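You operate a simulated robot arm through the tools that you are given. There is no shell and no other tool.

You run a simulated robot arm. Do the job below in one go: nothing can be reset, and whatever is moved stays where it is left.

JOB
Put things in order on the blue table. At the end: the green jar stands where the red tin stood; the blue cloth stands on top of the black rubber stand; the red tin stands where the blue cloth stood; the purple box (marked "BUSHING") from the blue table stands on top of the grey front housing; whatever was shut is shut again. Leave all else as you found it, and nothing knocked over.
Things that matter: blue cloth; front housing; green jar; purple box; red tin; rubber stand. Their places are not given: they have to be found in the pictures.

Only the result counts: the job must be done as asked and must still hold three seconds after the hand-in. Knocking over, shifting, dropping, spilling or breaking anything else fails it. Flat cloth is picked up by pressing the open fingertips on it (5 to 10 N) and closing them slowly along it; thin cloth reads only 2 to 8 mm in the jaws.

ROBOT AND FRAMES
A 6-joint arm with a two-finger parallel gripper, fixed in place. Base frame: the origin is at the foot of the arm, x ahead of it, y to its left, z up; the work surface is at about z = 0. Readings come in mm, rad, newtons and seconds.
With the tool pointing down near the work surface it reaches from about 160 to 420 mm from the base axis. Its first joint turns from -1.152 to 1.152 rad. Payload 1.57 kg.
Tool frame: the origin (TCP) lies between the finger pads and is the grasp point; the fingertips stand 30 mm ahead of it; z points along the fingers, y is the line along which they close. Largest opening 80 mm; finger width 17, thickness 12; the body of the gripper, 40 by 82 mm, starts 80 mm behind the TCP.
Orientation is told as [roll, pitch, yaw] about the base's x, y, z axes, in that order, counted from this pose: with the fingers straight down and closing along the base's y, the tool's x points along the base's -x, its y along +y and its z along -z.

CONTROLS
- The arm moves only by the tool servo_tool. Its argument "deltas" is a list of rows, each an object (a shift or turn left out is 0, a gripper value left out holds the last) with "rotation": the turn, a rotation vector about the base's x, y, z in rad, a list of three; "delta_pos": the shift along the base's x, y, z in mm, a list of three; "jaw": the finger opening in mm, from 0 to 80. In form: [{"rotation": [wx, wy, wz], "delta_pos": [dx, dy, dz], "jaw": jaw}, ...]. A call has 1 to 20 rows; each row is the pose to reach, as a shift and turn from the pose commanded when the call began. Each row takes 0.2 s and may step no farther than 50 mm and 0.15 rad from the row before; otherwise, or with a gripper value out of range, the whole call is refused. A pose out of reach is approached as far as the arm can. The call stops where the force on the tool passes 40 N (or 10 N more than at its start, if that is more) or the arm is blocked; 0.2 s more then pass. Each finger travels about 153 mm/s and halts on what it meets, pressing with about 25 N; the grip force reading is that of the motor and also rises with nothing between the fingers. The clock runs only during rows and for 0.2 s after the last one: add rows that repeat a pose to give the fingers time. The reply holds the time, the measured pose of the TCP, the force on the tool along the base axes, the opening and the grip force, in the units named above and with some noise, with the torque about the TCP (base axes, N m) and any sound that the robot's microphone picked up.
- Cameras (640 x 400 px; columns grow to the right, rows downward): "scene" is fixed at [54.3, -345, 412.7]; the picture's right is [0.68, -0.73, 0.00], its down [-0.54, -0.50, -0.68] and it looks along [0.50, 0.46, -0.73] (base axes); focal length 238 px, centre (320, 200). "wrist" rides on the gripper at [72, -7, -122] in the tool frame; the picture's right is [0.09, 1.00, 0.00], its down [-0.84, 0.08, -0.54] and it looks along [-0.54, 0.05, 0.84] (tool axes); focal length 238 px, centre (320, 200).
- grab_frame(camera): a new picture of that camera. The clock stands still meanwhile.
- measure_at(camera, pixels): for up to 12 pixels [column, row] of the newest picture of that camera ("zoom" is the newest enlarged one), the place [x, y, z] in the base frame of the surface seen there, good to about 2 mm, but the place of the scene camera against the robot may be out by one fixed shift of up to 12 mm in any direction. The clock stands still meanwhile.
- enlarge(camera, box): a new picture of the part [left, top, right, bottom] of that camera's present view, enlarged. The clock stands still meanwhile.
- sign_off(): hands the job in; it is judged then, once.

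Unless the task says otherwise, let go and move clear before handing in.

The tools are called after "Request:" as a command line: name --argument value ..., lists and objects as JSON in quotes. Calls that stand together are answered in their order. servo_tool: Moves the arm, as the interface text tells. Its arguments: {"type":"object","properties":{"deltas":{"type":"array"}},"required":["deltas"]} The other tools are called the same way: grab_frame (camera) takes a picture; measure_at (camera, pixels) gives the place of the surface under pixels of a picture; enlarge (camera, box) takes an enlarged picture of a part of a camera's view; sign_off () hands the job in.

At the start:

```text
time: 0.0
position: [263.3, -97.7, 205.4]
tool_rot: [-0.002, 0.001, 0.0]
contact_force: [-0.1, 0.2, 0.7]
wrist_torque: [-0.03, -0.02, -0.01]
width: 79.9
grasp_force: 0.0
```

scene: 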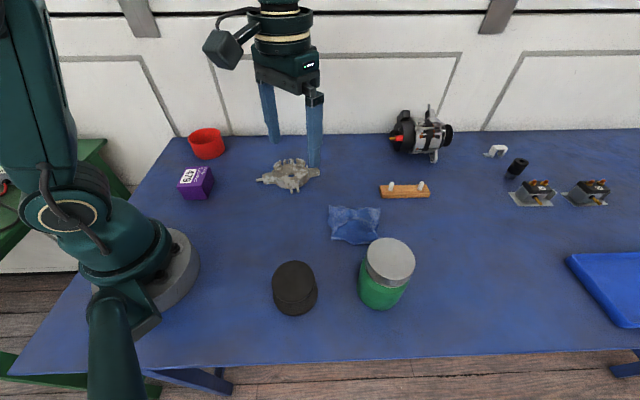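
wrist: 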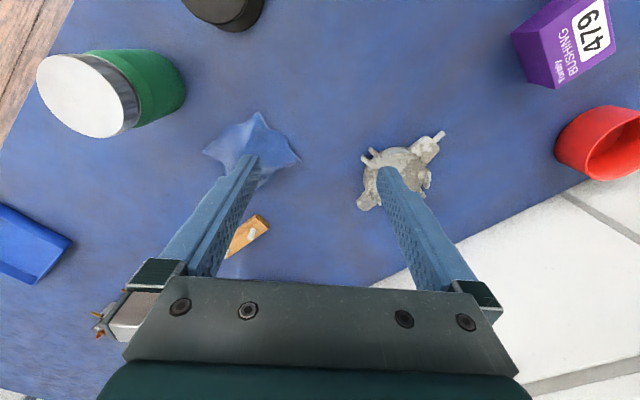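

The scene picture shows the red tin near (206,143), the purple box near (196,182), the grey housing near (290,174), the blue cloth near (354,224), the black stand near (294,287) and the green jar near (386,272). I'll take closer pictures before measuring.

Request:
enlarge --camera "scene" --box '[160, 110, 340, 222]'

Request:
measure_at --camera "scene" --pixels '[[206, 133], [206, 152], [196, 175], [290, 175], [330, 207], [380, 208], [375, 243], [335, 240], [354, 224], [293, 272], [390, 255], [380, 300]]'

Request:
measure_at --camera "wrist" --pixels '[[250, 140], [210, 152], [295, 160], [258, 115], [405, 165], [365, 205], [440, 135], [430, 185], [600, 130], [560, 50], [235, 10], [80, 95]]'

```text
3.56 times, centred on (250, 166) of scene
```

zoom: 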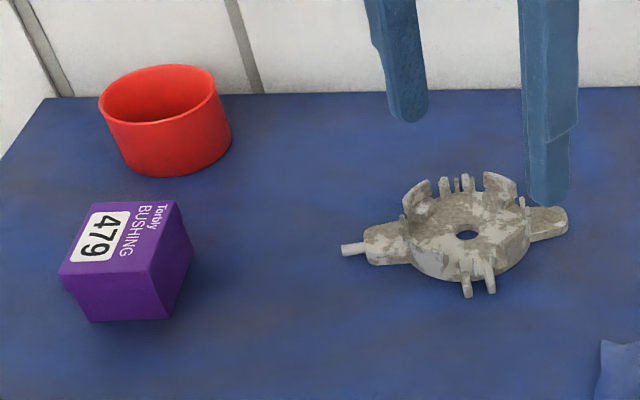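

```text
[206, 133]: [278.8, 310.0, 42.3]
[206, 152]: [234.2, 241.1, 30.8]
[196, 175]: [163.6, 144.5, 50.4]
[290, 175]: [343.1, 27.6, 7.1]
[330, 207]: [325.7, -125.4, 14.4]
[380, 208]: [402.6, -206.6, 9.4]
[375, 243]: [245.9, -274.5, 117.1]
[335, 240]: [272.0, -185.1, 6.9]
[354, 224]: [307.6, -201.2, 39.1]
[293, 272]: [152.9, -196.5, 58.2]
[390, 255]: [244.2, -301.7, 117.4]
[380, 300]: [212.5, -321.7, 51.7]
```

```text
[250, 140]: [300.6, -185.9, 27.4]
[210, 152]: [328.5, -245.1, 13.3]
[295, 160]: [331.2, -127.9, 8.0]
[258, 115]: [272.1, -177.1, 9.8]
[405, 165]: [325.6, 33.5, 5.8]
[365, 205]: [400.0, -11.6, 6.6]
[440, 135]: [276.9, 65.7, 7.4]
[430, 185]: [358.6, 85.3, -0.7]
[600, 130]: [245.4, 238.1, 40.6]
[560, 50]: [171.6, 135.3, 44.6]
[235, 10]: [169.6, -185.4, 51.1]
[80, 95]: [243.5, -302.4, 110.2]
```

The two cameras roughly agree on the jar lid at (243,-302), and the cloth rises toward its middle, to about 27–39 mm. I'll zoom in on the cloth, jar, stand and housing before moving.

Request:
enlarge --camera "scene" --box '[255, 190, 435, 325]'

Request:
enlarge --camera "wrist" --box '[190, 90, 310, 200]'

Request:
enlarge --camera "wrist" --box '[340, 110, 460, 220]'

```text
2.96 times, centred on (345, 258) of scene
```

zoom: 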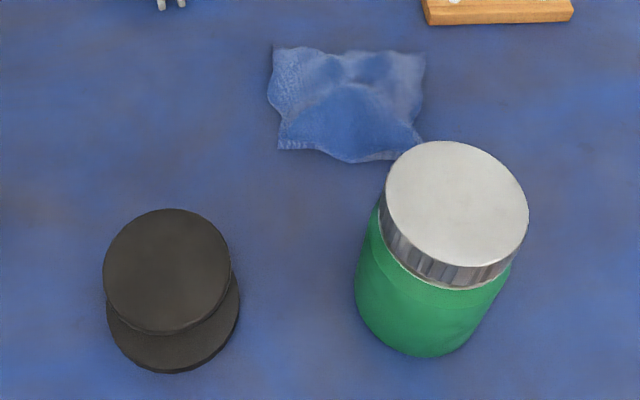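

```text
3.64 times, centred on (250, 145) of wrist
```

zoom: 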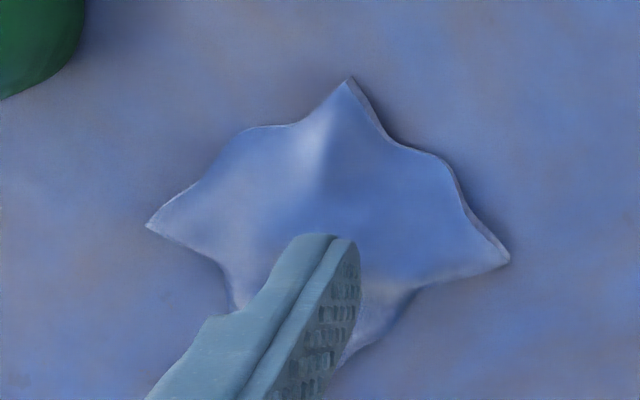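

```text
3.64 times, centred on (400, 165) of wrist
```

zoom: 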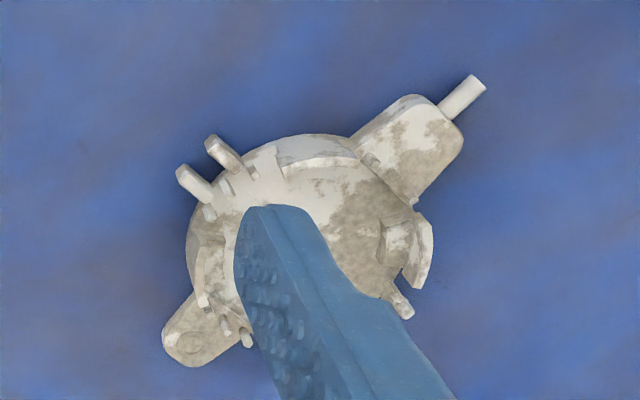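

The cloth looks like a peaked, draped square, with corners near (328,-245), (331,-128), (272,-177) and (402,-206). I'll move the hand so the wrist camera sees it past the fingers, with no contact.

Request:
servo_tool --deltas '[{"delta_pos": [22, -23, 10], "jaw": 80}, {"delta_pos": [44, -46, 20]}, {"delta_pos": [66, -69, 20]}, {"delta_pos": [87, -92, 20]}, {"delta_pos": [87, -92, 20]}]'

Request:
grab_frame --camera "wrist"

Request:
grab_frame --camera "scene"

```text
time: 1.2
position: [317.7, -172.2, 211.0]
tool_rot: [-0.001, 0.001, 0.0]
contact_force: [-0.6, 0.0, 0.6]
wrist_torque: [0.0, 0.01, 0.03]
width: 79.9
grasp_force: 0.0
out of reach, approached as far as the arm can: row 3, 4, 5
```

```text
taken
```

wrist: 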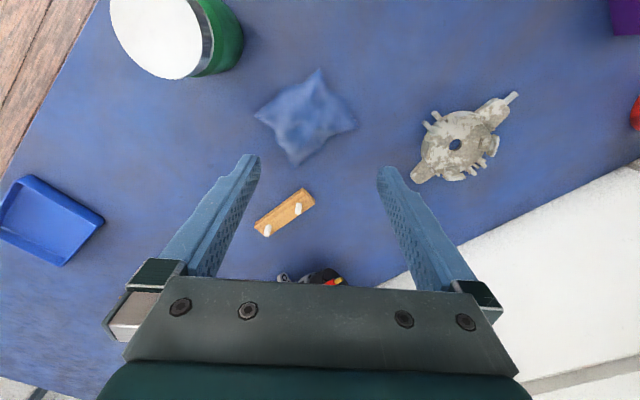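

```text
taken
```

scene: 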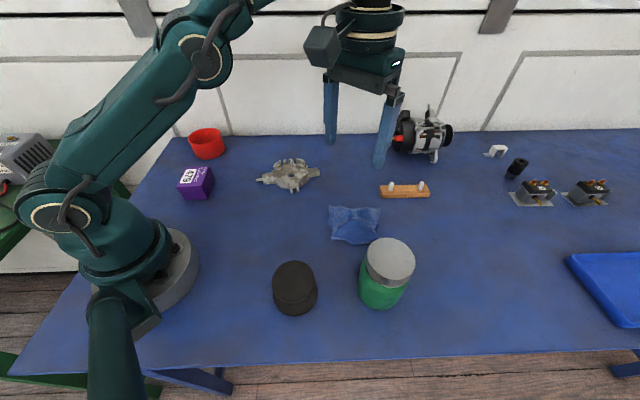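

The cloth is now clear at about (305,115) in the wrist view, the jar at (170,35) and the housing at (455,145). The arm stopped at a radius of 361 mm. Next I'll enlarge and measure these.

Request:
enlarge --camera "wrist" --box '[235, 55, 375, 175]'

Request:
measure_at --camera "wrist" --pixels '[[255, 117], [318, 70], [357, 125], [296, 164], [302, 118], [315, 92], [285, 115], [325, 115], [290, 125], [310, 135], [270, 112], [340, 122]]'

Request:
measure_at --camera "wrist" --pixels '[[112, 15], [198, 30], [150, 70], [175, 75], [155, 30], [240, 40], [220, 72], [455, 143], [440, 125], [475, 130], [425, 175], [510, 97]]'

```text
3.33 times, centred on (305, 115) of wrist
```

zoom: 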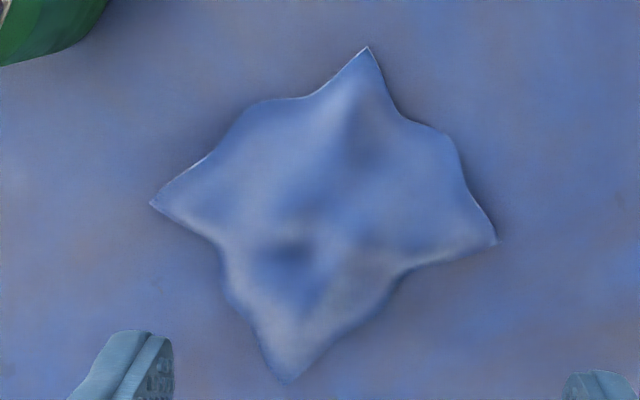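

```text
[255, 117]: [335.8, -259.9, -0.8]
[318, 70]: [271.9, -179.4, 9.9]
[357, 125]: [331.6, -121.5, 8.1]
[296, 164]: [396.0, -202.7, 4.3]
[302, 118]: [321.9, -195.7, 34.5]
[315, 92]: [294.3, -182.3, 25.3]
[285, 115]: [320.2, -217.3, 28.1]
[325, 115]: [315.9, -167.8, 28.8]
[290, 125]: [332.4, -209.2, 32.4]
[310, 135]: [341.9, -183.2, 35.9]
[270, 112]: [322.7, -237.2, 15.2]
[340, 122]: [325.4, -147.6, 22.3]
```

```text
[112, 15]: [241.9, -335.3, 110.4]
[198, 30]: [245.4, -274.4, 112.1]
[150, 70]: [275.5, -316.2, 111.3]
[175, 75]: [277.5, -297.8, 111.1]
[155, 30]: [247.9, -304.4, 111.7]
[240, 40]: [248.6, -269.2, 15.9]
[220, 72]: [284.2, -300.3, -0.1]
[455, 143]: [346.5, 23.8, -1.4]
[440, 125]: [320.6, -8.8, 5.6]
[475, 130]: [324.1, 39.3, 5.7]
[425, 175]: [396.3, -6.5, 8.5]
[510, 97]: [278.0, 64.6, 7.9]
```

The cloth measures about (333,-190) at its centre, up to 35 mm high, with nothing sticking out from under it. The jar's lid centre is near (245,-304), with its top at z≈111. Next I'll swing left, high up, to look at the tin and the purple box.

Request:
servo_tool --deltas '[{"delta_pos": [-6.8, 41.7, -1]}, {"delta_pos": [-13.6, 83.4, -2]}, {"delta_pos": [-20.4, 125.1, -3]}, {"delta_pos": [-27.2, 166.8, -4]}, {"delta_pos": [-34, 208.5, -5]}, {"delta_pos": [-40.8, 250.2, -6]}, {"delta_pos": [-47.6, 291.9, -7]}, {"delta_pos": [-54.4, 333.6, -8]}, {"delta_pos": [-61.2, 375.3, -9]}, {"delta_pos": [-68, 417, -10]}, {"delta_pos": [-68, 417, -10]}]'

Request:
grab_frame --camera "wrist"

Request:
grab_frame --camera "scene"

```text
time: 3.6
position: [250.5, 246.4, 200.3]
tool_rot: [-0.001, 0.0, -0.001]
contact_force: [0.4, 1.1, 1.1]
wrist_torque: [0.0, -0.02, 0.02]
width: 80.2
grasp_force: 0.1
```

```text
taken
```

wrist: 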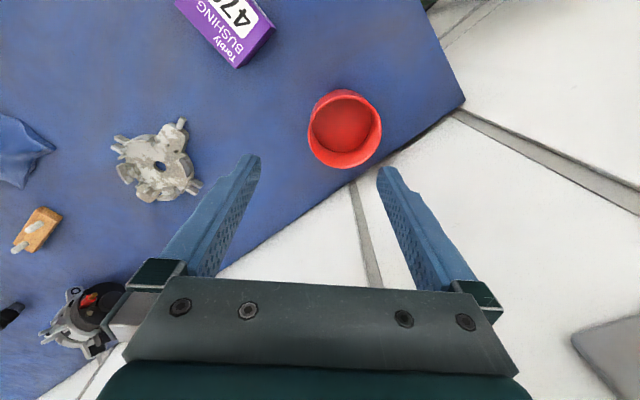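

```text
taken
```

scene: 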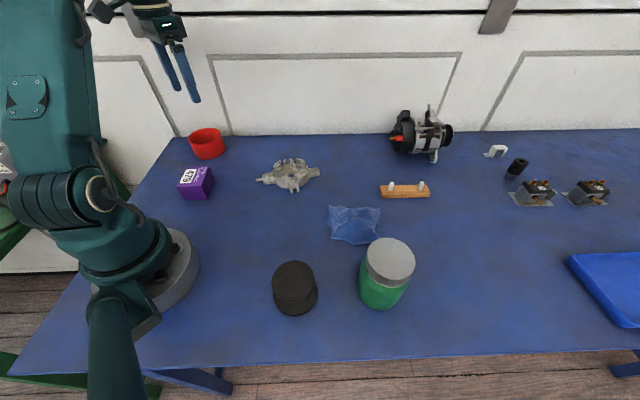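

The commands hold relative to the clamped pose. The tin is an empty open cup at (344,128) in the wrist view, close to the table edge. I'll enlarge and measure its rim.

Request:
enlarge --camera "wrist" --box '[285, 75, 405, 180]'

Request:
measure_at --camera "wrist" --pixels '[[345, 115], [345, 125], [312, 115], [379, 118], [344, 92], [344, 150], [344, 160], [320, 150], [370, 150], [309, 125], [381, 130], [345, 140]]'

Request:
measure_at --camera "wrist" --pixels '[[230, 20], [265, 40], [238, 65], [181, 10], [238, 38], [160, 165], [150, 150], [175, 165], [185, 122], [195, 185], [128, 170], [120, 140]]'

```text
3.81 times, centred on (345, 128) of wrist
```

zoom: 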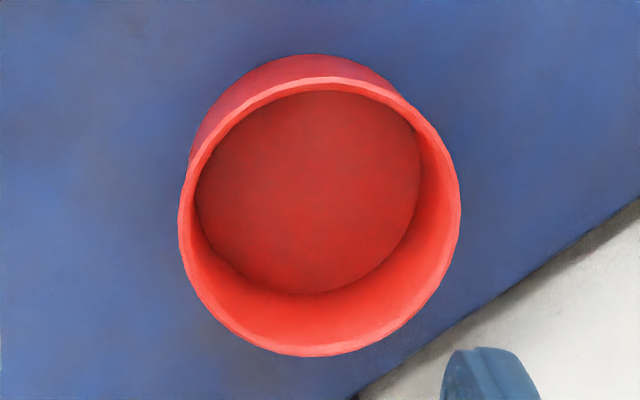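

```text
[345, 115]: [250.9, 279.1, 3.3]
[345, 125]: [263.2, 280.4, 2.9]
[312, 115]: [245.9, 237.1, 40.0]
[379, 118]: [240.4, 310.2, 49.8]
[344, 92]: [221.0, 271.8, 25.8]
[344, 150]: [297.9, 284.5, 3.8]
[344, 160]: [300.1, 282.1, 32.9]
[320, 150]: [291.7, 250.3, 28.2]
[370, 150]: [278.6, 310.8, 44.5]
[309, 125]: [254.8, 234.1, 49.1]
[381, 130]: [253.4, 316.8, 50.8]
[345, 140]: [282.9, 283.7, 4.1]
```

```text
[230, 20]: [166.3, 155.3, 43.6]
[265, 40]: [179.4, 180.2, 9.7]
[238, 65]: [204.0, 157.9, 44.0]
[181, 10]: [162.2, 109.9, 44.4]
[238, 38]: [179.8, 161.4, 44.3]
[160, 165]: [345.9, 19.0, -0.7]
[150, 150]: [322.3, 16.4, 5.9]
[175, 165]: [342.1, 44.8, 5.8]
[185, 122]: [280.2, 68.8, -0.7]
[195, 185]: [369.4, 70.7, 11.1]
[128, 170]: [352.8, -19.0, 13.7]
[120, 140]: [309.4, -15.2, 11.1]
```

The tin's rim is at z≈50, about 83 mm across and centred near (264.5,275.5). That is wider than the jaws, so I'll grip it by its wall. Next I'll look at the purple box from closer.

Request:
servo_tool --deltas '[{"delta_pos": [-7, -39, 0]}, {"delta_pos": [-14, -78, 0]}, {"delta_pos": [-20.5, -116.4, 0]}, {"delta_pos": [-20.5, -116.4, 0]}]'

Request:
grab_frame --camera "wrist"

```text
time: 4.6
position: [228.4, 126.4, 200.0]
tool_rot: [0.003, 0.001, 0.002]
contact_force: [-0.4, -0.4, 0.2]
wrist_torque: [0.01, 0.0, 0.0]
width: 80.0
grasp_force: 0.0
```

```text
taken
```

wrist: 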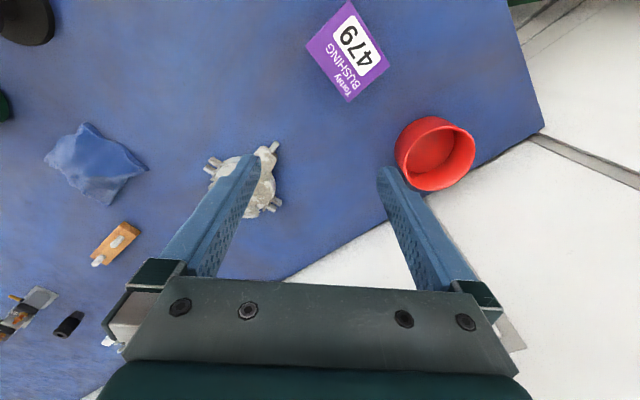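

Request:
enlarge --camera "wrist" --box '[280, 0, 420, 110]'

Request:
measure_at --camera "wrist" --pixels '[[308, 43], [349, 3], [388, 66], [349, 99], [348, 50], [345, 60], [330, 72], [369, 85], [320, 60]]'

```text
3.64 times, centred on (350, 55) of wrist
```

zoom: 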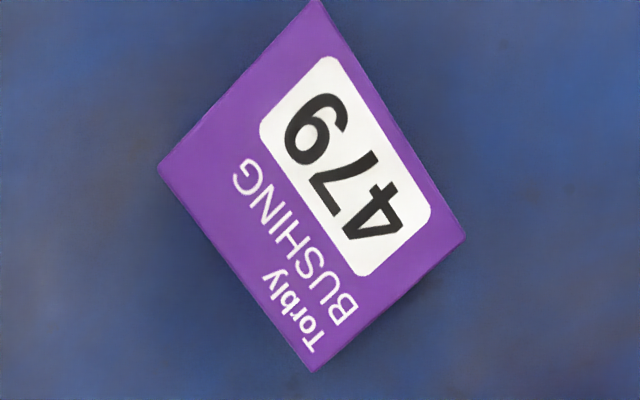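

```text
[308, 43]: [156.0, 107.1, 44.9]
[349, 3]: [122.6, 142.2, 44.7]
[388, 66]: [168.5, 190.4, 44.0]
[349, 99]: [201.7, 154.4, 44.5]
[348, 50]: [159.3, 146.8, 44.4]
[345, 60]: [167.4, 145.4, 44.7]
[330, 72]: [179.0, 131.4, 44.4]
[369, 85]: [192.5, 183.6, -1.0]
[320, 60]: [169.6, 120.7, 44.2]
```

The purple box's top corners measure (156,107), (123,142), (168,190) and (202,154) at z≈44. It is 65×49 mm, centred at (162,149) and turned about 45°. Next I'll look at the housing from above, since the box must stand on it.

Request:
servo_tool --deltas '[{"delta_pos": [30, -30, 0]}, {"delta_pos": [60, -60, 0]}, {"delta_pos": [90, -85, 0]}, {"delta_pos": [118, -100, 0]}, {"delta_pos": [118, -100, 0]}]'

Request:
grab_frame --camera "wrist"

Request:
enlarge --camera "wrist" --box '[250, 50, 400, 165]'

```text
time: 5.8
position: [347.0, 26.0, 201.5]
tool_rot: [-0.001, 0.001, 0.0]
contact_force: [-0.2, 0.1, 0.2]
wrist_torque: [-0.06, 0.0, -0.01]
width: 80.2
grasp_force: 0.2
```

```text
taken
```

wrist: 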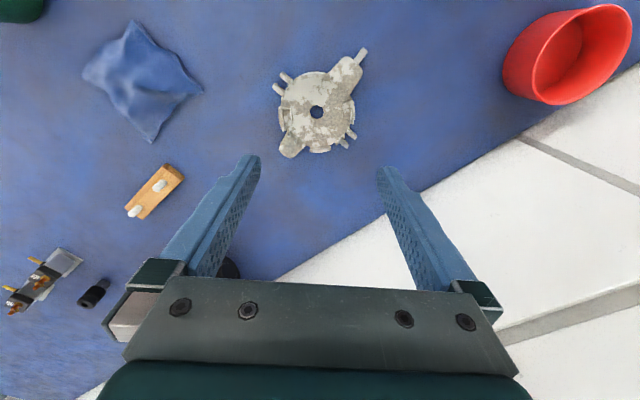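

```text
3.48 times, centred on (325, 108) of wrist
```

zoom: 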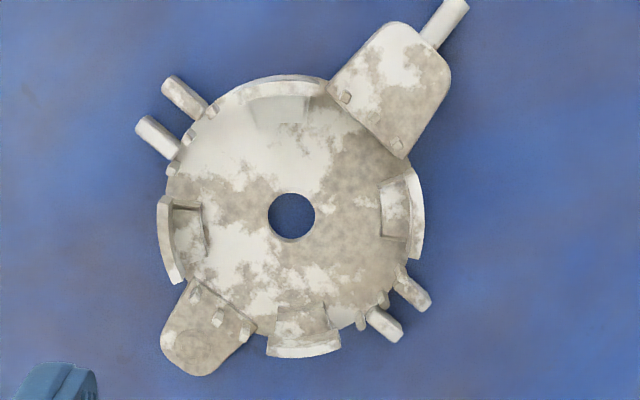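

The housing has a central hole at zoom (291,216), raised rim tabs, and lugs at upper right and lower left. I'll measure its heights in detail.

Request:
measure_at --camera "zoom" --pixels '[[291, 216], [240, 215], [350, 215], [290, 270], [290, 150], [168, 240], [418, 215], [305, 350], [270, 90], [395, 70], [210, 330], [400, 110]]'

Request:
measure_at --camera "zoom" --pixels '[[190, 225], [395, 215], [300, 325], [280, 110], [346, 98], [397, 143], [215, 320], [192, 295], [245, 333], [235, 100], [190, 140], [360, 322]]'

Request:
measure_at --camera "zoom" --pixels '[[386, 300], [180, 270], [160, 215], [410, 180], [418, 245], [275, 350], [335, 345], [320, 82], [215, 105], [450, 15], [180, 95], [395, 330]]'

```text
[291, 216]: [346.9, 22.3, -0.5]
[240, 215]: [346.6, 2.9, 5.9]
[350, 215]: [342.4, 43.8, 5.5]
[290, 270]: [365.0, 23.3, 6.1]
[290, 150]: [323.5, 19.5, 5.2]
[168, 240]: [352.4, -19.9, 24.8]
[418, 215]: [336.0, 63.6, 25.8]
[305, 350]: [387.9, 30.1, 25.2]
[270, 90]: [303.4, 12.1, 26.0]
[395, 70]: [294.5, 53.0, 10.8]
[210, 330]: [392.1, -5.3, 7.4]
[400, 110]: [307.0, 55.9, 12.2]
```

```text
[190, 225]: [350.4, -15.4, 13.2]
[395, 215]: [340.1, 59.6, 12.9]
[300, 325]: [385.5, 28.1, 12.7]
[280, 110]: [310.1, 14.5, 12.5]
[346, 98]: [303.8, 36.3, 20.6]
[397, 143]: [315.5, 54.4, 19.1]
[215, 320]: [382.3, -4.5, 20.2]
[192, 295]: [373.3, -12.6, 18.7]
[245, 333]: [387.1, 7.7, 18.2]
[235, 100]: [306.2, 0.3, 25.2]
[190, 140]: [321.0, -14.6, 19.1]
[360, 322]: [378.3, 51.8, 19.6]
```

```text
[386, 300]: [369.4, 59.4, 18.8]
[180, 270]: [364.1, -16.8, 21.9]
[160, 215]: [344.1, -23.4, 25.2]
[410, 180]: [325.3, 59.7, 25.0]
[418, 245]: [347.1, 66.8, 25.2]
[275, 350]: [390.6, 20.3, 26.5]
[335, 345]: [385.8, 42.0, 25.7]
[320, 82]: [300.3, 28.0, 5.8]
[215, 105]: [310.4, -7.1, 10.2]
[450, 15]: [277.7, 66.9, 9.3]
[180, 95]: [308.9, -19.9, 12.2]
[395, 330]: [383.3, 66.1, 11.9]
```

The housing's four rim tabs top out at z≈25.5, on a ring of radius about 43 centred at (345.5,22). Inside are ledges at z≈13 and a plate at z≈6. Next I'll look at the black stand and the jar.

Request:
servo_tool --deltas '[{"delta_pos": [-20, -41, 0]}, {"delta_pos": [-42, -82, 0]}, {"delta_pos": [-66, -123, 0]}, {"delta_pos": [-90, -164, 0]}, {"delta_pos": [-112, -204, 0]}, {"delta_pos": [-132, -241, 0]}, {"delta_pos": [-132, -241, 0]}]'

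Request:
grab_frame --camera "wrist"

Request:
enlarge --camera "wrist" --box '[130, 0, 430, 190]'

```text
time: 7.4
position: [214.3, -213.5, 199.7]
tool_rot: [-0.001, 0.001, 0.002]
contact_force: [-0.3, -0.1, 0.5]
wrist_torque: [-0.02, 0.04, 0.04]
width: 79.9
grasp_force: 0.0
```

```text
taken
```

wrist: 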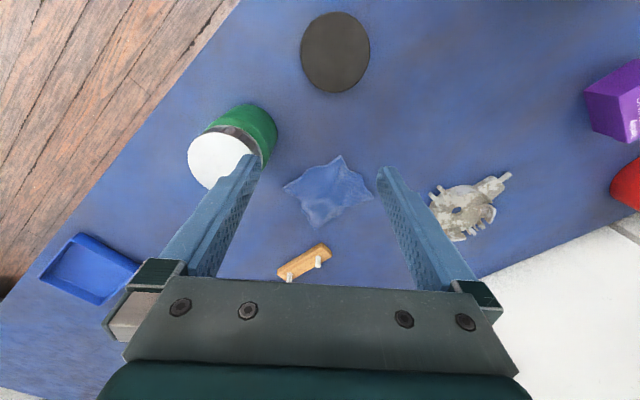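

```text
2.11 times, centred on (280, 95) of wrist
```

zoom: 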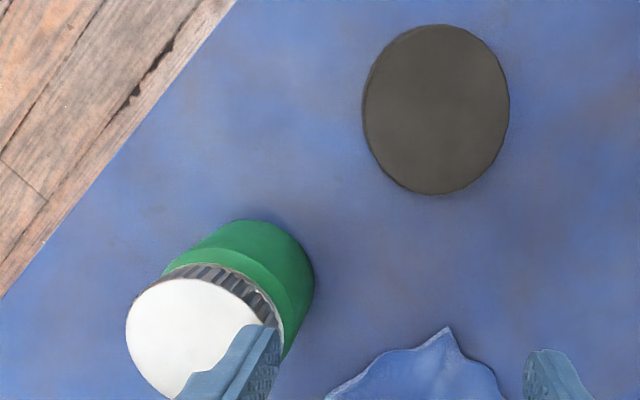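

Request:
measure_at --camera "wrist" --pixels '[[336, 52], [305, 50], [366, 50], [340, 16], [334, 88], [310, 75], [360, 72], [320, 50]]'

Request:
measure_at --camera "wrist" --pixels '[[218, 158], [192, 150], [215, 135], [210, 180], [240, 145], [262, 125], [270, 145], [245, 110], [275, 125], [222, 112], [268, 160], [250, 130]]'

Request:
measure_at --camera "wrist" --pixels '[[330, 190], [300, 185], [350, 185], [320, 215], [335, 165], [330, 200], [288, 186], [372, 192], [318, 226], [340, 157], [300, 262], [325, 250]]'

```text
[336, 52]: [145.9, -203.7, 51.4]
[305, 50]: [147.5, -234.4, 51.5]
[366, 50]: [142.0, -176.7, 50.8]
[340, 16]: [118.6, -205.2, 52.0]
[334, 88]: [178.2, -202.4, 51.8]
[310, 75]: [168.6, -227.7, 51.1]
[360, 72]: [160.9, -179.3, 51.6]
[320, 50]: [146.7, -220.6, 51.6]
```

```text
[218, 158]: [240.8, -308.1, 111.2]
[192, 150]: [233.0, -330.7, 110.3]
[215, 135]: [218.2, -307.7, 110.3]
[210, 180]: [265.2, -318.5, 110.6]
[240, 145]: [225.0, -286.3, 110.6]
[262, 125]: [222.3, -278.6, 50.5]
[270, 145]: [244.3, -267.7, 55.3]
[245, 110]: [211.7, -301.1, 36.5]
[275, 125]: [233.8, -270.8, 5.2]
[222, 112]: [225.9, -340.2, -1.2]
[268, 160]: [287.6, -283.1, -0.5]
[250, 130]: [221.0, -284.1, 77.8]
```

```text
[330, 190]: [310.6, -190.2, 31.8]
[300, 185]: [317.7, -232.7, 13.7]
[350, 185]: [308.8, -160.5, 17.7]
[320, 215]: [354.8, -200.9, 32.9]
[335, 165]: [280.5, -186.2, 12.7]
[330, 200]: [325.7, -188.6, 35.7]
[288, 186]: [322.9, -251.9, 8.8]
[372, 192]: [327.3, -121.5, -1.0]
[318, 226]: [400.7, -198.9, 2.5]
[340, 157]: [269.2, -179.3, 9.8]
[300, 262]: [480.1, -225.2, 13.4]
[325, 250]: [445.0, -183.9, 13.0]
```

The stand's top is a disc about 67 mm across at (148,-205.5), z=51.5. The jar's body is about 71 mm across at (245.5,-304.5). The cloth goes first, so I'll move the hand above its centre at (334,-190) with the jaws at 60 mm.

Request:
servo_tool --deltas '[{"delta_pos": [30, 6, -20], "jaw": 60}, {"delta_pos": [60, 12, -45]}, {"delta_pos": [90, 18, -70]}, {"delta_pos": [119.7, 23.5, -97]}, {"delta_pos": [119.7, 23.5, -97]}]'

Request:
grab_frame --camera "wrist"

Request:
grab_frame --camera "scene"

```text
time: 8.6
position: [334.2, -187.4, 102.2]
tool_rot: [-0.002, 0.001, 0.0]
contact_force: [0.4, -0.3, 0.6]
wrist_torque: [0.0, 0.01, -0.03]
width: 60.2
grasp_force: 0.0
```

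```text
taken
```

wrist: 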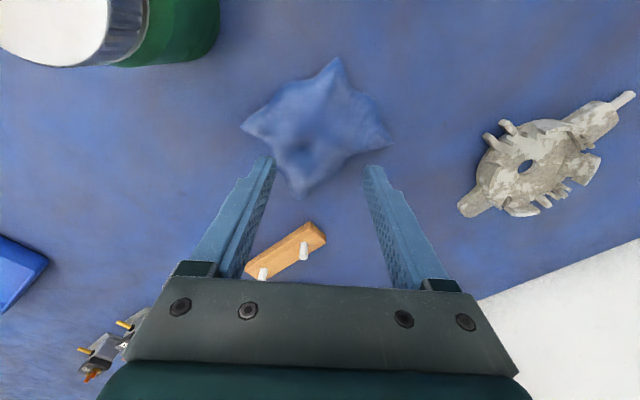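

```text
taken
```

scene: 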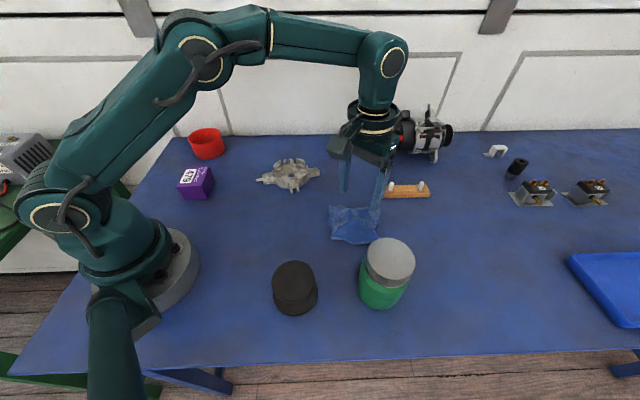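

The cloth now sits at (318,125) between the fingertips in the wrist view. I'll enlarge it to check its relief and look for anything underneath.

Request:
enlarge --camera "wrist" --box '[230, 45, 410, 205]'

Request:
measure_at --camera "wrist" --pixels '[[318, 125], [300, 115], [335, 115], [320, 100], [300, 140], [335, 140], [300, 155], [320, 155], [303, 175], [345, 130], [275, 125], [365, 125]]'

Request:
enlarge --camera "scene" --box '[310, 185, 410, 255]'

```text
2.50 times, centred on (320, 125) of wrist
```

zoom: 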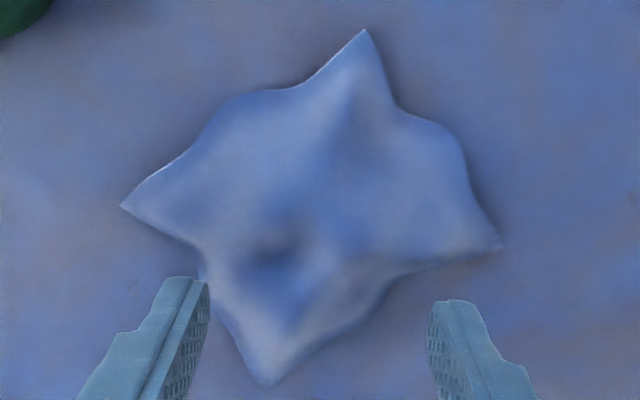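

```text
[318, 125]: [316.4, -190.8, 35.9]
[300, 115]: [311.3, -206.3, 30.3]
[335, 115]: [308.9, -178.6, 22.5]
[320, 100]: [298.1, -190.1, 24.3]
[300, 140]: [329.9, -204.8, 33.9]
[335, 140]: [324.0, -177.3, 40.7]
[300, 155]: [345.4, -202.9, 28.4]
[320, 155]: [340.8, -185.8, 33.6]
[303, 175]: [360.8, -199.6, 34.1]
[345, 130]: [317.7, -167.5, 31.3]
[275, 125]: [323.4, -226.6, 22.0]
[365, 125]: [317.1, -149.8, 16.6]
```

```text
5.71 times, centred on (360, 220) of scene
```

zoom: 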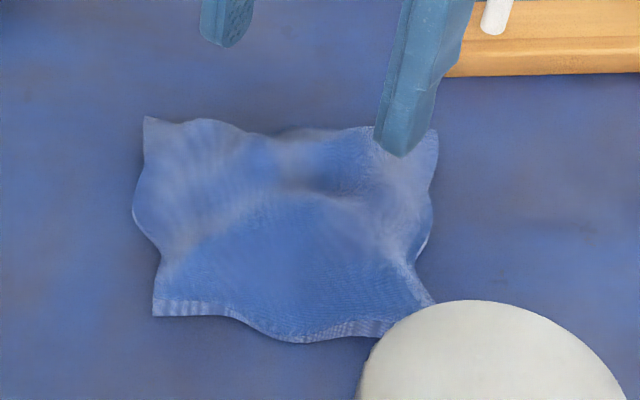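

The cloth is a soft-looking crumpled bump up to about 36–40 mm high, with no object showing underneath. I'll lower onto it in steps with the jaws at 60 mm and watch the force.

Request:
servo_tool --deltas '[{"delta_pos": [0, -2.5, -15]}, {"delta_pos": [0, -2.5, -30]}, {"delta_pos": [0, -2.5, -42]}, {"delta_pos": [0, -2.5, -42]}]'

Request:
servo_tool --deltas '[{"delta_pos": [0, 0, -3]}, {"delta_pos": [0, 0, -6]}, {"delta_pos": [0, 0, -8]}]'

```text
time: 9.6
position: [335.9, -191.1, 60.2]
tool_rot: [-0.002, -0.001, -0.002]
contact_force: [-2.8, 0.5, 9.0]
wrist_torque: [0.29, 0.11, 0.08]
width: 60.8
grasp_force: 0.0
```

```text
time: 10.1
position: [335.0, -192.5, 60.4]
tool_rot: [-0.004, -0.005, 0.001]
contact_force: [-2.5, 2.3, 9.9]
wrist_torque: [0.39, 0.11, 0.06]
width: 61.9
grasp_force: 1.2
stopped in row 2: the force on the tool passed its limit at 47 N (the readings are from after the stop); the commanded pose is now the measured one
```

Contact came early, with the tips at z≈30 and the torque pointing to the +y finger at about y=-152. The force then rose to 47 N, so the surface there is stiffer than plain cloth. I'll back up a little and look before doing anything else.

Request:
servo_tool --deltas '[{"delta_pos": [0, 0, 10]}, {"delta_pos": [0, 0, 30]}, {"delta_pos": [0, 0, 30]}]'

Request:
grab_frame --camera "wrist"

Request:
enlarge --camera "scene" --box '[310, 185, 410, 255]'

```text
time: 10.9
position: [335.9, -192.7, 91.5]
tool_rot: [-0.002, -0.003, 0.001]
contact_force: [0.1, -0.8, -0.5]
wrist_torque: [0.01, -0.02, 0.01]
width: 60.1
grasp_force: 0.1
```

```text
taken
```

wrist: 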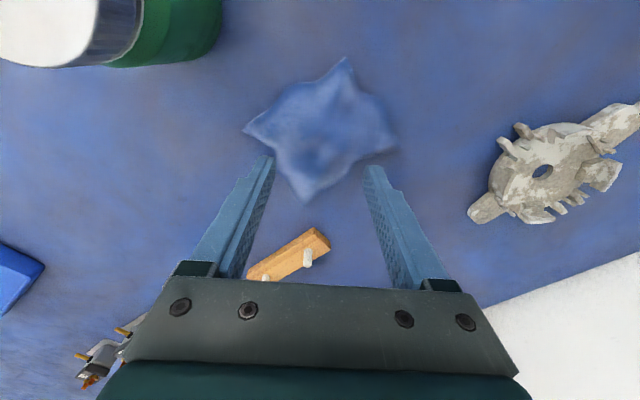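

```text
5.71 times, centred on (360, 220) of scene
```

zoom: 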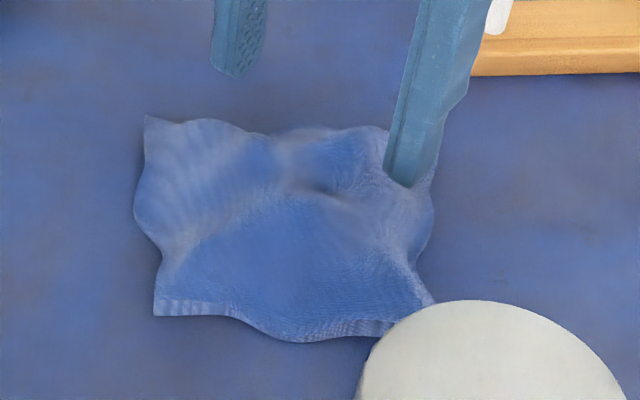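

The cloth has not shifted visibly. I'll measure a dense grid over it to see where the stiff part is.

Request:
enlarge --camera "wrist" --box '[230, 45, 410, 205]'

Request:
measure_at --camera "wrist" --pixels '[[245, 131], [345, 60], [395, 145], [307, 202], [365, 120], [375, 135], [360, 140], [350, 150], [350, 110], [370, 150], [340, 160], [355, 125]]'

Request:
measure_at --camera "wrist" --pixels '[[330, 140], [320, 140], [310, 140], [300, 140], [290, 140], [280, 135], [270, 130], [320, 120], [320, 100], [330, 90], [320, 160], [310, 180]]'

```text
2.50 times, centred on (320, 125) of wrist
```

zoom: 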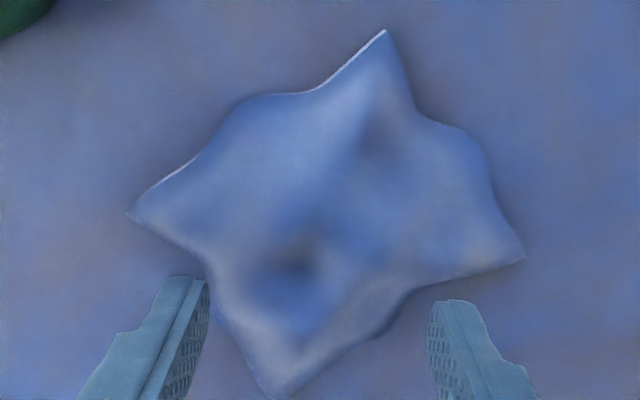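

```text
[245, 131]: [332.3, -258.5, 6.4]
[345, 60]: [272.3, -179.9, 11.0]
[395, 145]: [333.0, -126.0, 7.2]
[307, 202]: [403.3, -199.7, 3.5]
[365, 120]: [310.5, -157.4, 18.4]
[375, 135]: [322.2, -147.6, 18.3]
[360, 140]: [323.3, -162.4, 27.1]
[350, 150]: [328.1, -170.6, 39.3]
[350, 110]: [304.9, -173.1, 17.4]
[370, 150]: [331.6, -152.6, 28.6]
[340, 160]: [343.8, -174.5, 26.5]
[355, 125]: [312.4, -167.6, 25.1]
```

```text
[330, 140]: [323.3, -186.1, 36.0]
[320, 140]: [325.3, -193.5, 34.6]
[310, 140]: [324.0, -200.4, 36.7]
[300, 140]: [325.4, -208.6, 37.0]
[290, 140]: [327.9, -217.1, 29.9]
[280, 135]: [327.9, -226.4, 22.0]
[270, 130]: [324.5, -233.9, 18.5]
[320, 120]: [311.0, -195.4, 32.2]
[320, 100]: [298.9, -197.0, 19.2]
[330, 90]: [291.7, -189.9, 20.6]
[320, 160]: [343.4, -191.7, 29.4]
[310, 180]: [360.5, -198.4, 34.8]
```

The surface at (332,-153) reads z≈28.6, which matches where the tip stopped, so the cloth acts stiff there. I'll measure along its hems, inside and just outside, to judge whether it is a stiff shape or is lying over something.

Request:
measure_at --camera "zoom" --pixels '[[310, 96], [250, 104], [205, 165], [243, 90], [412, 120], [462, 140], [487, 200], [410, 285], [375, 330], [220, 300], [208, 250], [345, 75]]'

Request:
measure_at --camera "zoom" --pixels '[[290, 265], [250, 270], [330, 265], [300, 320], [350, 290], [390, 270], [300, 230], [350, 230], [400, 230], [250, 220], [300, 180], [350, 180]]'

Request:
measure_at --camera "zoom" --pixels '[[240, 300], [280, 350], [320, 340], [430, 240], [460, 230], [440, 200], [440, 170], [400, 180], [250, 160], [200, 200], [240, 130], [370, 120]]'

```text
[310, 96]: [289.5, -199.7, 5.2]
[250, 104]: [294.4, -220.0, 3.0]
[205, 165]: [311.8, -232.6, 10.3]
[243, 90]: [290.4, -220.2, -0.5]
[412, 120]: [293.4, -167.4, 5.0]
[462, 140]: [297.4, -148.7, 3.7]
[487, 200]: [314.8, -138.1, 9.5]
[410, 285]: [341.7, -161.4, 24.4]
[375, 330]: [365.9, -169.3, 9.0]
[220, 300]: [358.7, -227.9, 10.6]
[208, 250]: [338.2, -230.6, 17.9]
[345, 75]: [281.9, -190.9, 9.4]
```

```text
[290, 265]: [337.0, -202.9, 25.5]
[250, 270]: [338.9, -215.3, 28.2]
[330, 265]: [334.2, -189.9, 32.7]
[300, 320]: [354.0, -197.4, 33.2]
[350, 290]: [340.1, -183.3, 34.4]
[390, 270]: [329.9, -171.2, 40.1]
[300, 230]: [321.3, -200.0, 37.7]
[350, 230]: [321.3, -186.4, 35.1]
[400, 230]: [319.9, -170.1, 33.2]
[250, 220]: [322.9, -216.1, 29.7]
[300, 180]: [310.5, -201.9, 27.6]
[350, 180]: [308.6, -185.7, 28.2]
```

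```text
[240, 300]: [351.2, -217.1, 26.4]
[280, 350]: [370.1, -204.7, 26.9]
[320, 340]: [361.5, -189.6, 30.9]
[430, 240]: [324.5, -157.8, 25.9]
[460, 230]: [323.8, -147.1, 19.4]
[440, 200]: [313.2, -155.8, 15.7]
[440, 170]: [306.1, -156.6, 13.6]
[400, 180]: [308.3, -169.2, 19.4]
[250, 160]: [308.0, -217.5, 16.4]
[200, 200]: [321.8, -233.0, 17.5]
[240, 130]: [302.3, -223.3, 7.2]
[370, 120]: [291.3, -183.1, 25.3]
```

The outline and surface lengths fit a cloth of about 108 mm square in a drape: the mid-edges lie near the table and the middle rises to 25–40 mm. I'll gently probe the ridge near its near corner at (291,-183), z≈25, with closed fingers, to see if it is soft where nothing should hold it up.

Request:
servo_tool --deltas '[{"delta_pos": [-22, 5, 0], "jaw": 0}, {"delta_pos": [-45, 9.7, 0]}, {"delta_pos": [-45, 9.7, -15]}, {"delta_pos": [-45, 9.7, -28]}, {"delta_pos": [-45, 9.7, -28]}]'

Request:
servo_tool --deltas '[{"delta_pos": [0, 0, -2]}, {"delta_pos": [0, 0, -4]}, {"delta_pos": [0, 0, -5]}, {"delta_pos": [0, 0, -6]}]'

```text
time: 12.1
position: [290.2, -184.8, 61.8]
tool_rot: [-0.003, -0.003, 0.001]
contact_force: [0.9, 0.2, 0.6]
wrist_torque: [0.02, 0.0, -0.05]
width: 0.0
grasp_force: 21.4
```

```text
time: 13.1
position: [289.4, -182.5, 54.9]
tool_rot: [-0.002, -0.003, -0.001]
contact_force: [-0.3, -0.9, -0.5]
wrist_torque: [0.0, 0.03, -0.01]
width: 0.2
grasp_force: 21.0
```

There is still no force with the tips at z≈25. I'll continue the gentle probe down in small steps.

Request:
servo_tool --deltas '[{"delta_pos": [0, 0, -1]}, {"delta_pos": [0, 0, -2]}, {"delta_pos": [0, 0, -3]}]'

Request:
servo_tool --deltas '[{"delta_pos": [0, 0, -1]}, {"delta_pos": [0, 0, -2]}, {"delta_pos": [0, 0, -3]}]'

```text
time: 13.9
position: [289.7, -183.1, 53.7]
tool_rot: [-0.004, -0.001, -0.001]
contact_force: [0.5, -0.5, -0.4]
wrist_torque: [-0.01, -0.01, -0.01]
width: 0.1
grasp_force: 21.4
```

```text
time: 14.7
position: [290.1, -183.1, 49.7]
tool_rot: [-0.003, -0.003, 0.001]
contact_force: [-0.1, 0.1, 0.5]
wrist_torque: [0.01, -0.06, 0.02]
width: 0.0
grasp_force: 21.0
```

The tips are at z≈20, below the measured ridge of 25, and there is no force, so the cloth is soft here. I'll look.

Request:
enlarge --camera "wrist" --box '[220, 45, 420, 245]'

Request:
enlarge --camera "scene" --box '[310, 175, 410, 255]'

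```text
2.00 times, centred on (320, 145) of wrist
```

zoom: 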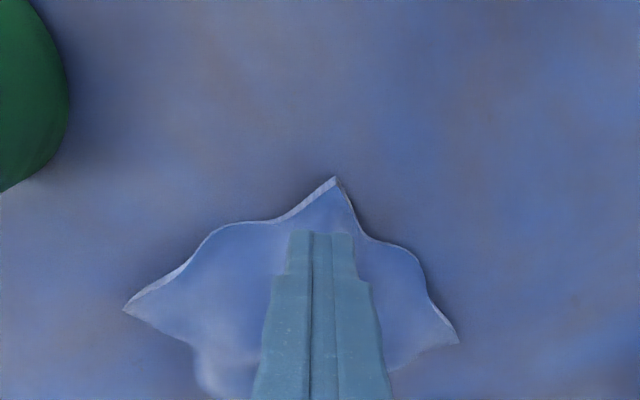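

```text
5.00 times, centred on (360, 215) of scene
```

zoom: 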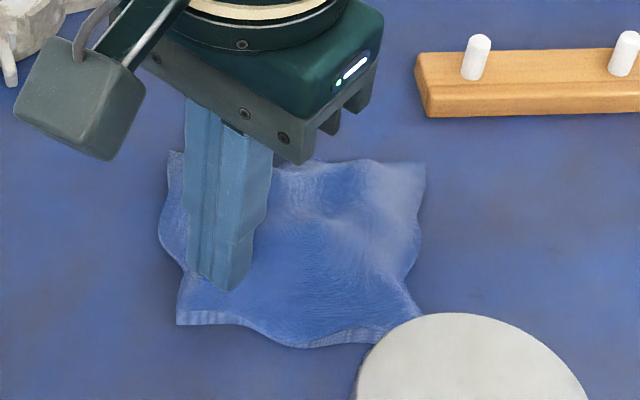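

The fingertips look just at the cloth's surface and the cloth is unchanged. I'll continue the probe in small steps until a force appears.

Request:
servo_tool --deltas '[{"delta_pos": [0, 0, -1]}, {"delta_pos": [0, 0, -2]}, {"delta_pos": [0, 0, -3]}]'

Request:
servo_tool --deltas '[{"delta_pos": [0, 0, -1]}, {"delta_pos": [0, 0, -2]}]'

Request:
servo_tool --deltas '[{"delta_pos": [0, 0, -1]}, {"delta_pos": [0, 0, -2]}]'

```text
time: 15.5
position: [289.6, -181.6, 45.4]
tool_rot: [-0.003, -0.001, -0.001]
contact_force: [-0.7, 0.1, 1.1]
wrist_torque: [0.01, 0.03, 0.02]
width: 0.0
grasp_force: 20.9
```

```text
time: 16.1
position: [289.9, -182.6, 44.1]
tool_rot: [-0.003, -0.002, 0.002]
contact_force: [-0.5, -1.2, 1.8]
wrist_torque: [0.0, -0.02, -0.01]
width: 0.1
grasp_force: 22.0
```

```text
time: 16.7
position: [290.6, -182.6, 42.4]
tool_rot: [-0.003, -0.002, 0.0]
contact_force: [0.0, -0.4, 1.7]
wrist_torque: [0.02, 0.05, 0.01]
width: 0.0
grasp_force: 20.9
```

The tips are at z≈12 with only about 1.7 N, so the cloth itself is soft. The hard stop at z≈30 near (335,-155) was therefore something hard under it. I'll look again at the deformed cloth.

Request:
enlarge --camera "scene" --box '[310, 175, 410, 255]'

Request:
enlarge --camera "wrist" --box '[220, 45, 420, 245]'

```text
5.00 times, centred on (360, 215) of scene
```

zoom: 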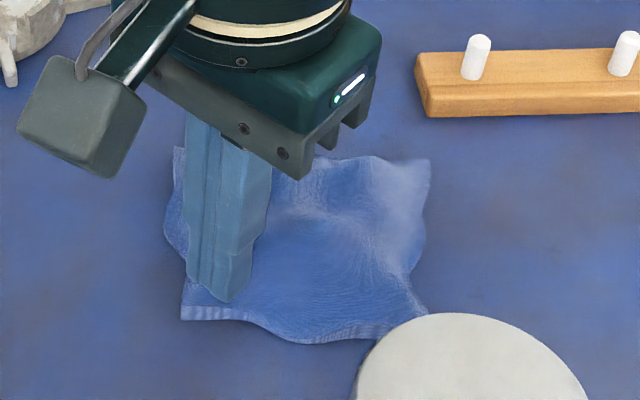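

```text
2.00 times, centred on (320, 145) of wrist
```

zoom: 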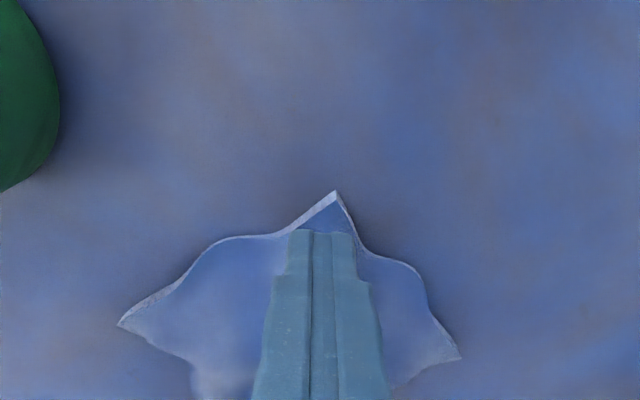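

The cloth yields under the probe. I'll raise the hand clear and check whether the cloth springs back, and map the bump again.

Request:
servo_tool --deltas '[{"delta_pos": [0, 0, 15]}, {"delta_pos": [0, 0, 40]}, {"delta_pos": [20, 0, 60]}, {"delta_pos": [40, 0, 60], "jaw": 60}, {"delta_pos": [40, 0, 60]}]'

Request:
enlarge --camera "wrist" --box '[230, 45, 410, 205]'

Request:
enlarge --camera "scene" --box '[310, 185, 410, 255]'

```text
time: 17.9
position: [329.6, -182.3, 101.1]
tool_rot: [-0.002, -0.001, -0.001]
contact_force: [-0.2, 0.1, -0.7]
wrist_torque: [0.01, -0.02, 0.0]
width: 60.0
grasp_force: 0.0
```

```text
2.50 times, centred on (320, 125) of wrist
```

zoom: 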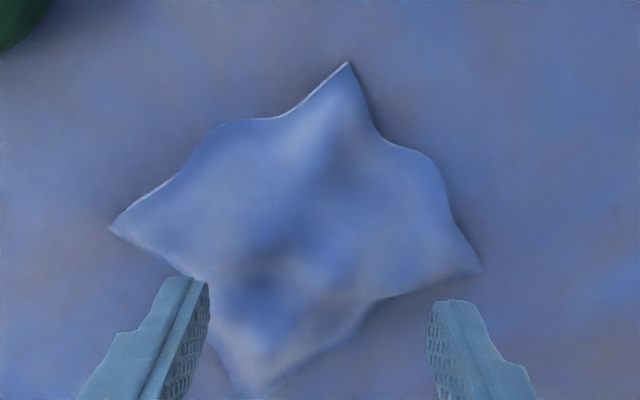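

```text
5.71 times, centred on (360, 220) of scene
```

zoom: 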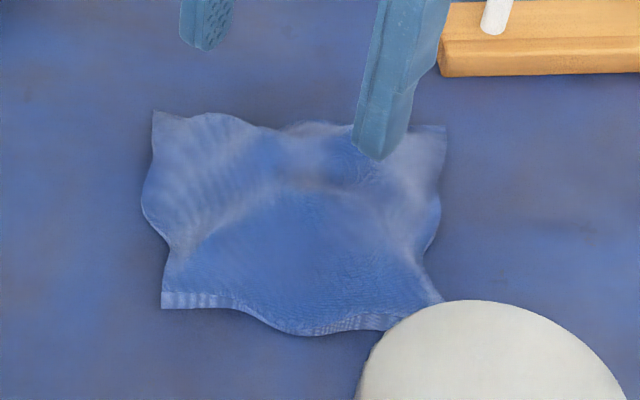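

The cloth has sprung back into much the same shape, moved by about 3 mm toward +x. I'll measure the top again.

Request:
measure_at --camera "wrist" --pixels '[[330, 70], [330, 85], [320, 100], [320, 115], [320, 130], [320, 145], [320, 160], [310, 180], [300, 150], [285, 145], [270, 135], [350, 145]]'

Request:
measure_at --camera "wrist" --pixels '[[236, 137], [331, 70], [384, 153], [295, 201], [335, 150], [345, 155], [360, 150], [370, 150], [335, 130], [350, 125], [300, 165], [335, 165]]'

```text
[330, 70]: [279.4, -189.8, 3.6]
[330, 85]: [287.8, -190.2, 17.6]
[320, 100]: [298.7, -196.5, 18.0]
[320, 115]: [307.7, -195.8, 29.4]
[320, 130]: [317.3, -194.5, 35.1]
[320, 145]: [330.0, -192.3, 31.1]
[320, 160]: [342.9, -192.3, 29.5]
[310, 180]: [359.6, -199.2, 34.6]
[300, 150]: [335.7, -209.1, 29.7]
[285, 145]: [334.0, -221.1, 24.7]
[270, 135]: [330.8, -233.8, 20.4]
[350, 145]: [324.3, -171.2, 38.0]
```

```text
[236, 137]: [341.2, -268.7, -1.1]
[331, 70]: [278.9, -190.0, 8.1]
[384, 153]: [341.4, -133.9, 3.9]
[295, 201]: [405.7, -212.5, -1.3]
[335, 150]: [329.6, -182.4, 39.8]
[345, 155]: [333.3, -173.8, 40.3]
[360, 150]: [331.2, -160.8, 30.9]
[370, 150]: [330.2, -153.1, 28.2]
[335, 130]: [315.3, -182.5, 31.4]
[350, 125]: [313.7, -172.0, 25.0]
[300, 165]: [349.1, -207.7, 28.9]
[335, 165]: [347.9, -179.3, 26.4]
```

The bumps stayed at the same place, with the peak of 40 at (330,-177), while the cloth's corners moved. So something hard is hidden under the cloth, and I must not disturb it. I'll map the free ridge near the cloth's near corner, where I can pinch cloth only.

Request:
enlarge --camera "wrist" --box '[260, 50, 390, 160]'

Request:
measure_at --camera "zoom" --pixels '[[300, 170], [340, 170], [380, 170], [420, 170], [460, 170], [340, 120], [370, 120], [400, 120], [430, 120], [395, 80], [390, 60], [405, 95]]'

Request:
measure_at --camera "zoom" --pixels '[[260, 220], [300, 220], [340, 220], [380, 220], [420, 220], [460, 220], [320, 145], [350, 145], [380, 145], [410, 145], [440, 145], [360, 195]]'

```text
3.64 times, centred on (325, 105) of wrist
```

zoom: 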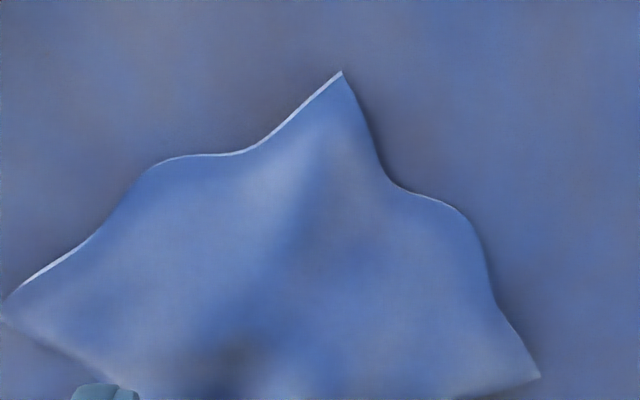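

```text
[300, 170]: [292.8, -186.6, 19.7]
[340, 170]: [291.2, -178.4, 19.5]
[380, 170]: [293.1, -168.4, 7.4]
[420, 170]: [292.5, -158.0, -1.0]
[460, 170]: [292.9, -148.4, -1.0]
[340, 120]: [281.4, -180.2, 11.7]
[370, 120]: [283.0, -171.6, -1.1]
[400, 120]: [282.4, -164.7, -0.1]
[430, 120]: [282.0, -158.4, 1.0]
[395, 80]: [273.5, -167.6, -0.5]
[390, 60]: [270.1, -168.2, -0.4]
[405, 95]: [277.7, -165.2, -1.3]
```

```text
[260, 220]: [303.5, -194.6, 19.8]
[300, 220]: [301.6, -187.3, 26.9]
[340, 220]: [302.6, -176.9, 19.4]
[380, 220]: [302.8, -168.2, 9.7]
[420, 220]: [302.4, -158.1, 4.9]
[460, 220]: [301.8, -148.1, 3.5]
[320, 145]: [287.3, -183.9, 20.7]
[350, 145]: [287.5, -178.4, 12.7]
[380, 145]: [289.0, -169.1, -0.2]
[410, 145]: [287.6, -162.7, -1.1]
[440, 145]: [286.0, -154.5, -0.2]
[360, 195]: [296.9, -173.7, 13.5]
```

The free ridge runs along x with its crest near (289,-184), z≈20, about 35 mm wide, and the earlier probe showed nothing hard under it. I'll straddle it with the jaws at 46 mm and the tips at z≈8.

Request:
servo_tool --deltas '[{"delta_pos": [-20, -1, 0], "jaw": 46}, {"delta_pos": [-40.6, -1.7, -10]}, {"delta_pos": [-40.6, -1.7, -35]}, {"delta_pos": [-40.6, -1.7, -50]}, {"delta_pos": [-40.6, -1.7, -55]}, {"delta_pos": [-40.6, -1.7, -55]}]'

Request:
enlarge --camera "wrist" --box '[220, 45, 420, 245]'

```text
time: 19.3
position: [288.8, -185.3, 47.0]
tool_rot: [-0.002, -0.001, 0.001]
contact_force: [0.3, 0.8, 0.1]
wrist_torque: [0.0, 0.01, -0.03]
width: 46.0
grasp_force: 0.0
```

```text
2.00 times, centred on (320, 145) of wrist
```

zoom: 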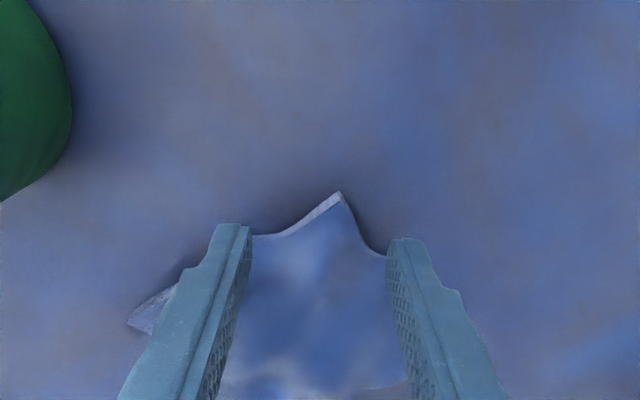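

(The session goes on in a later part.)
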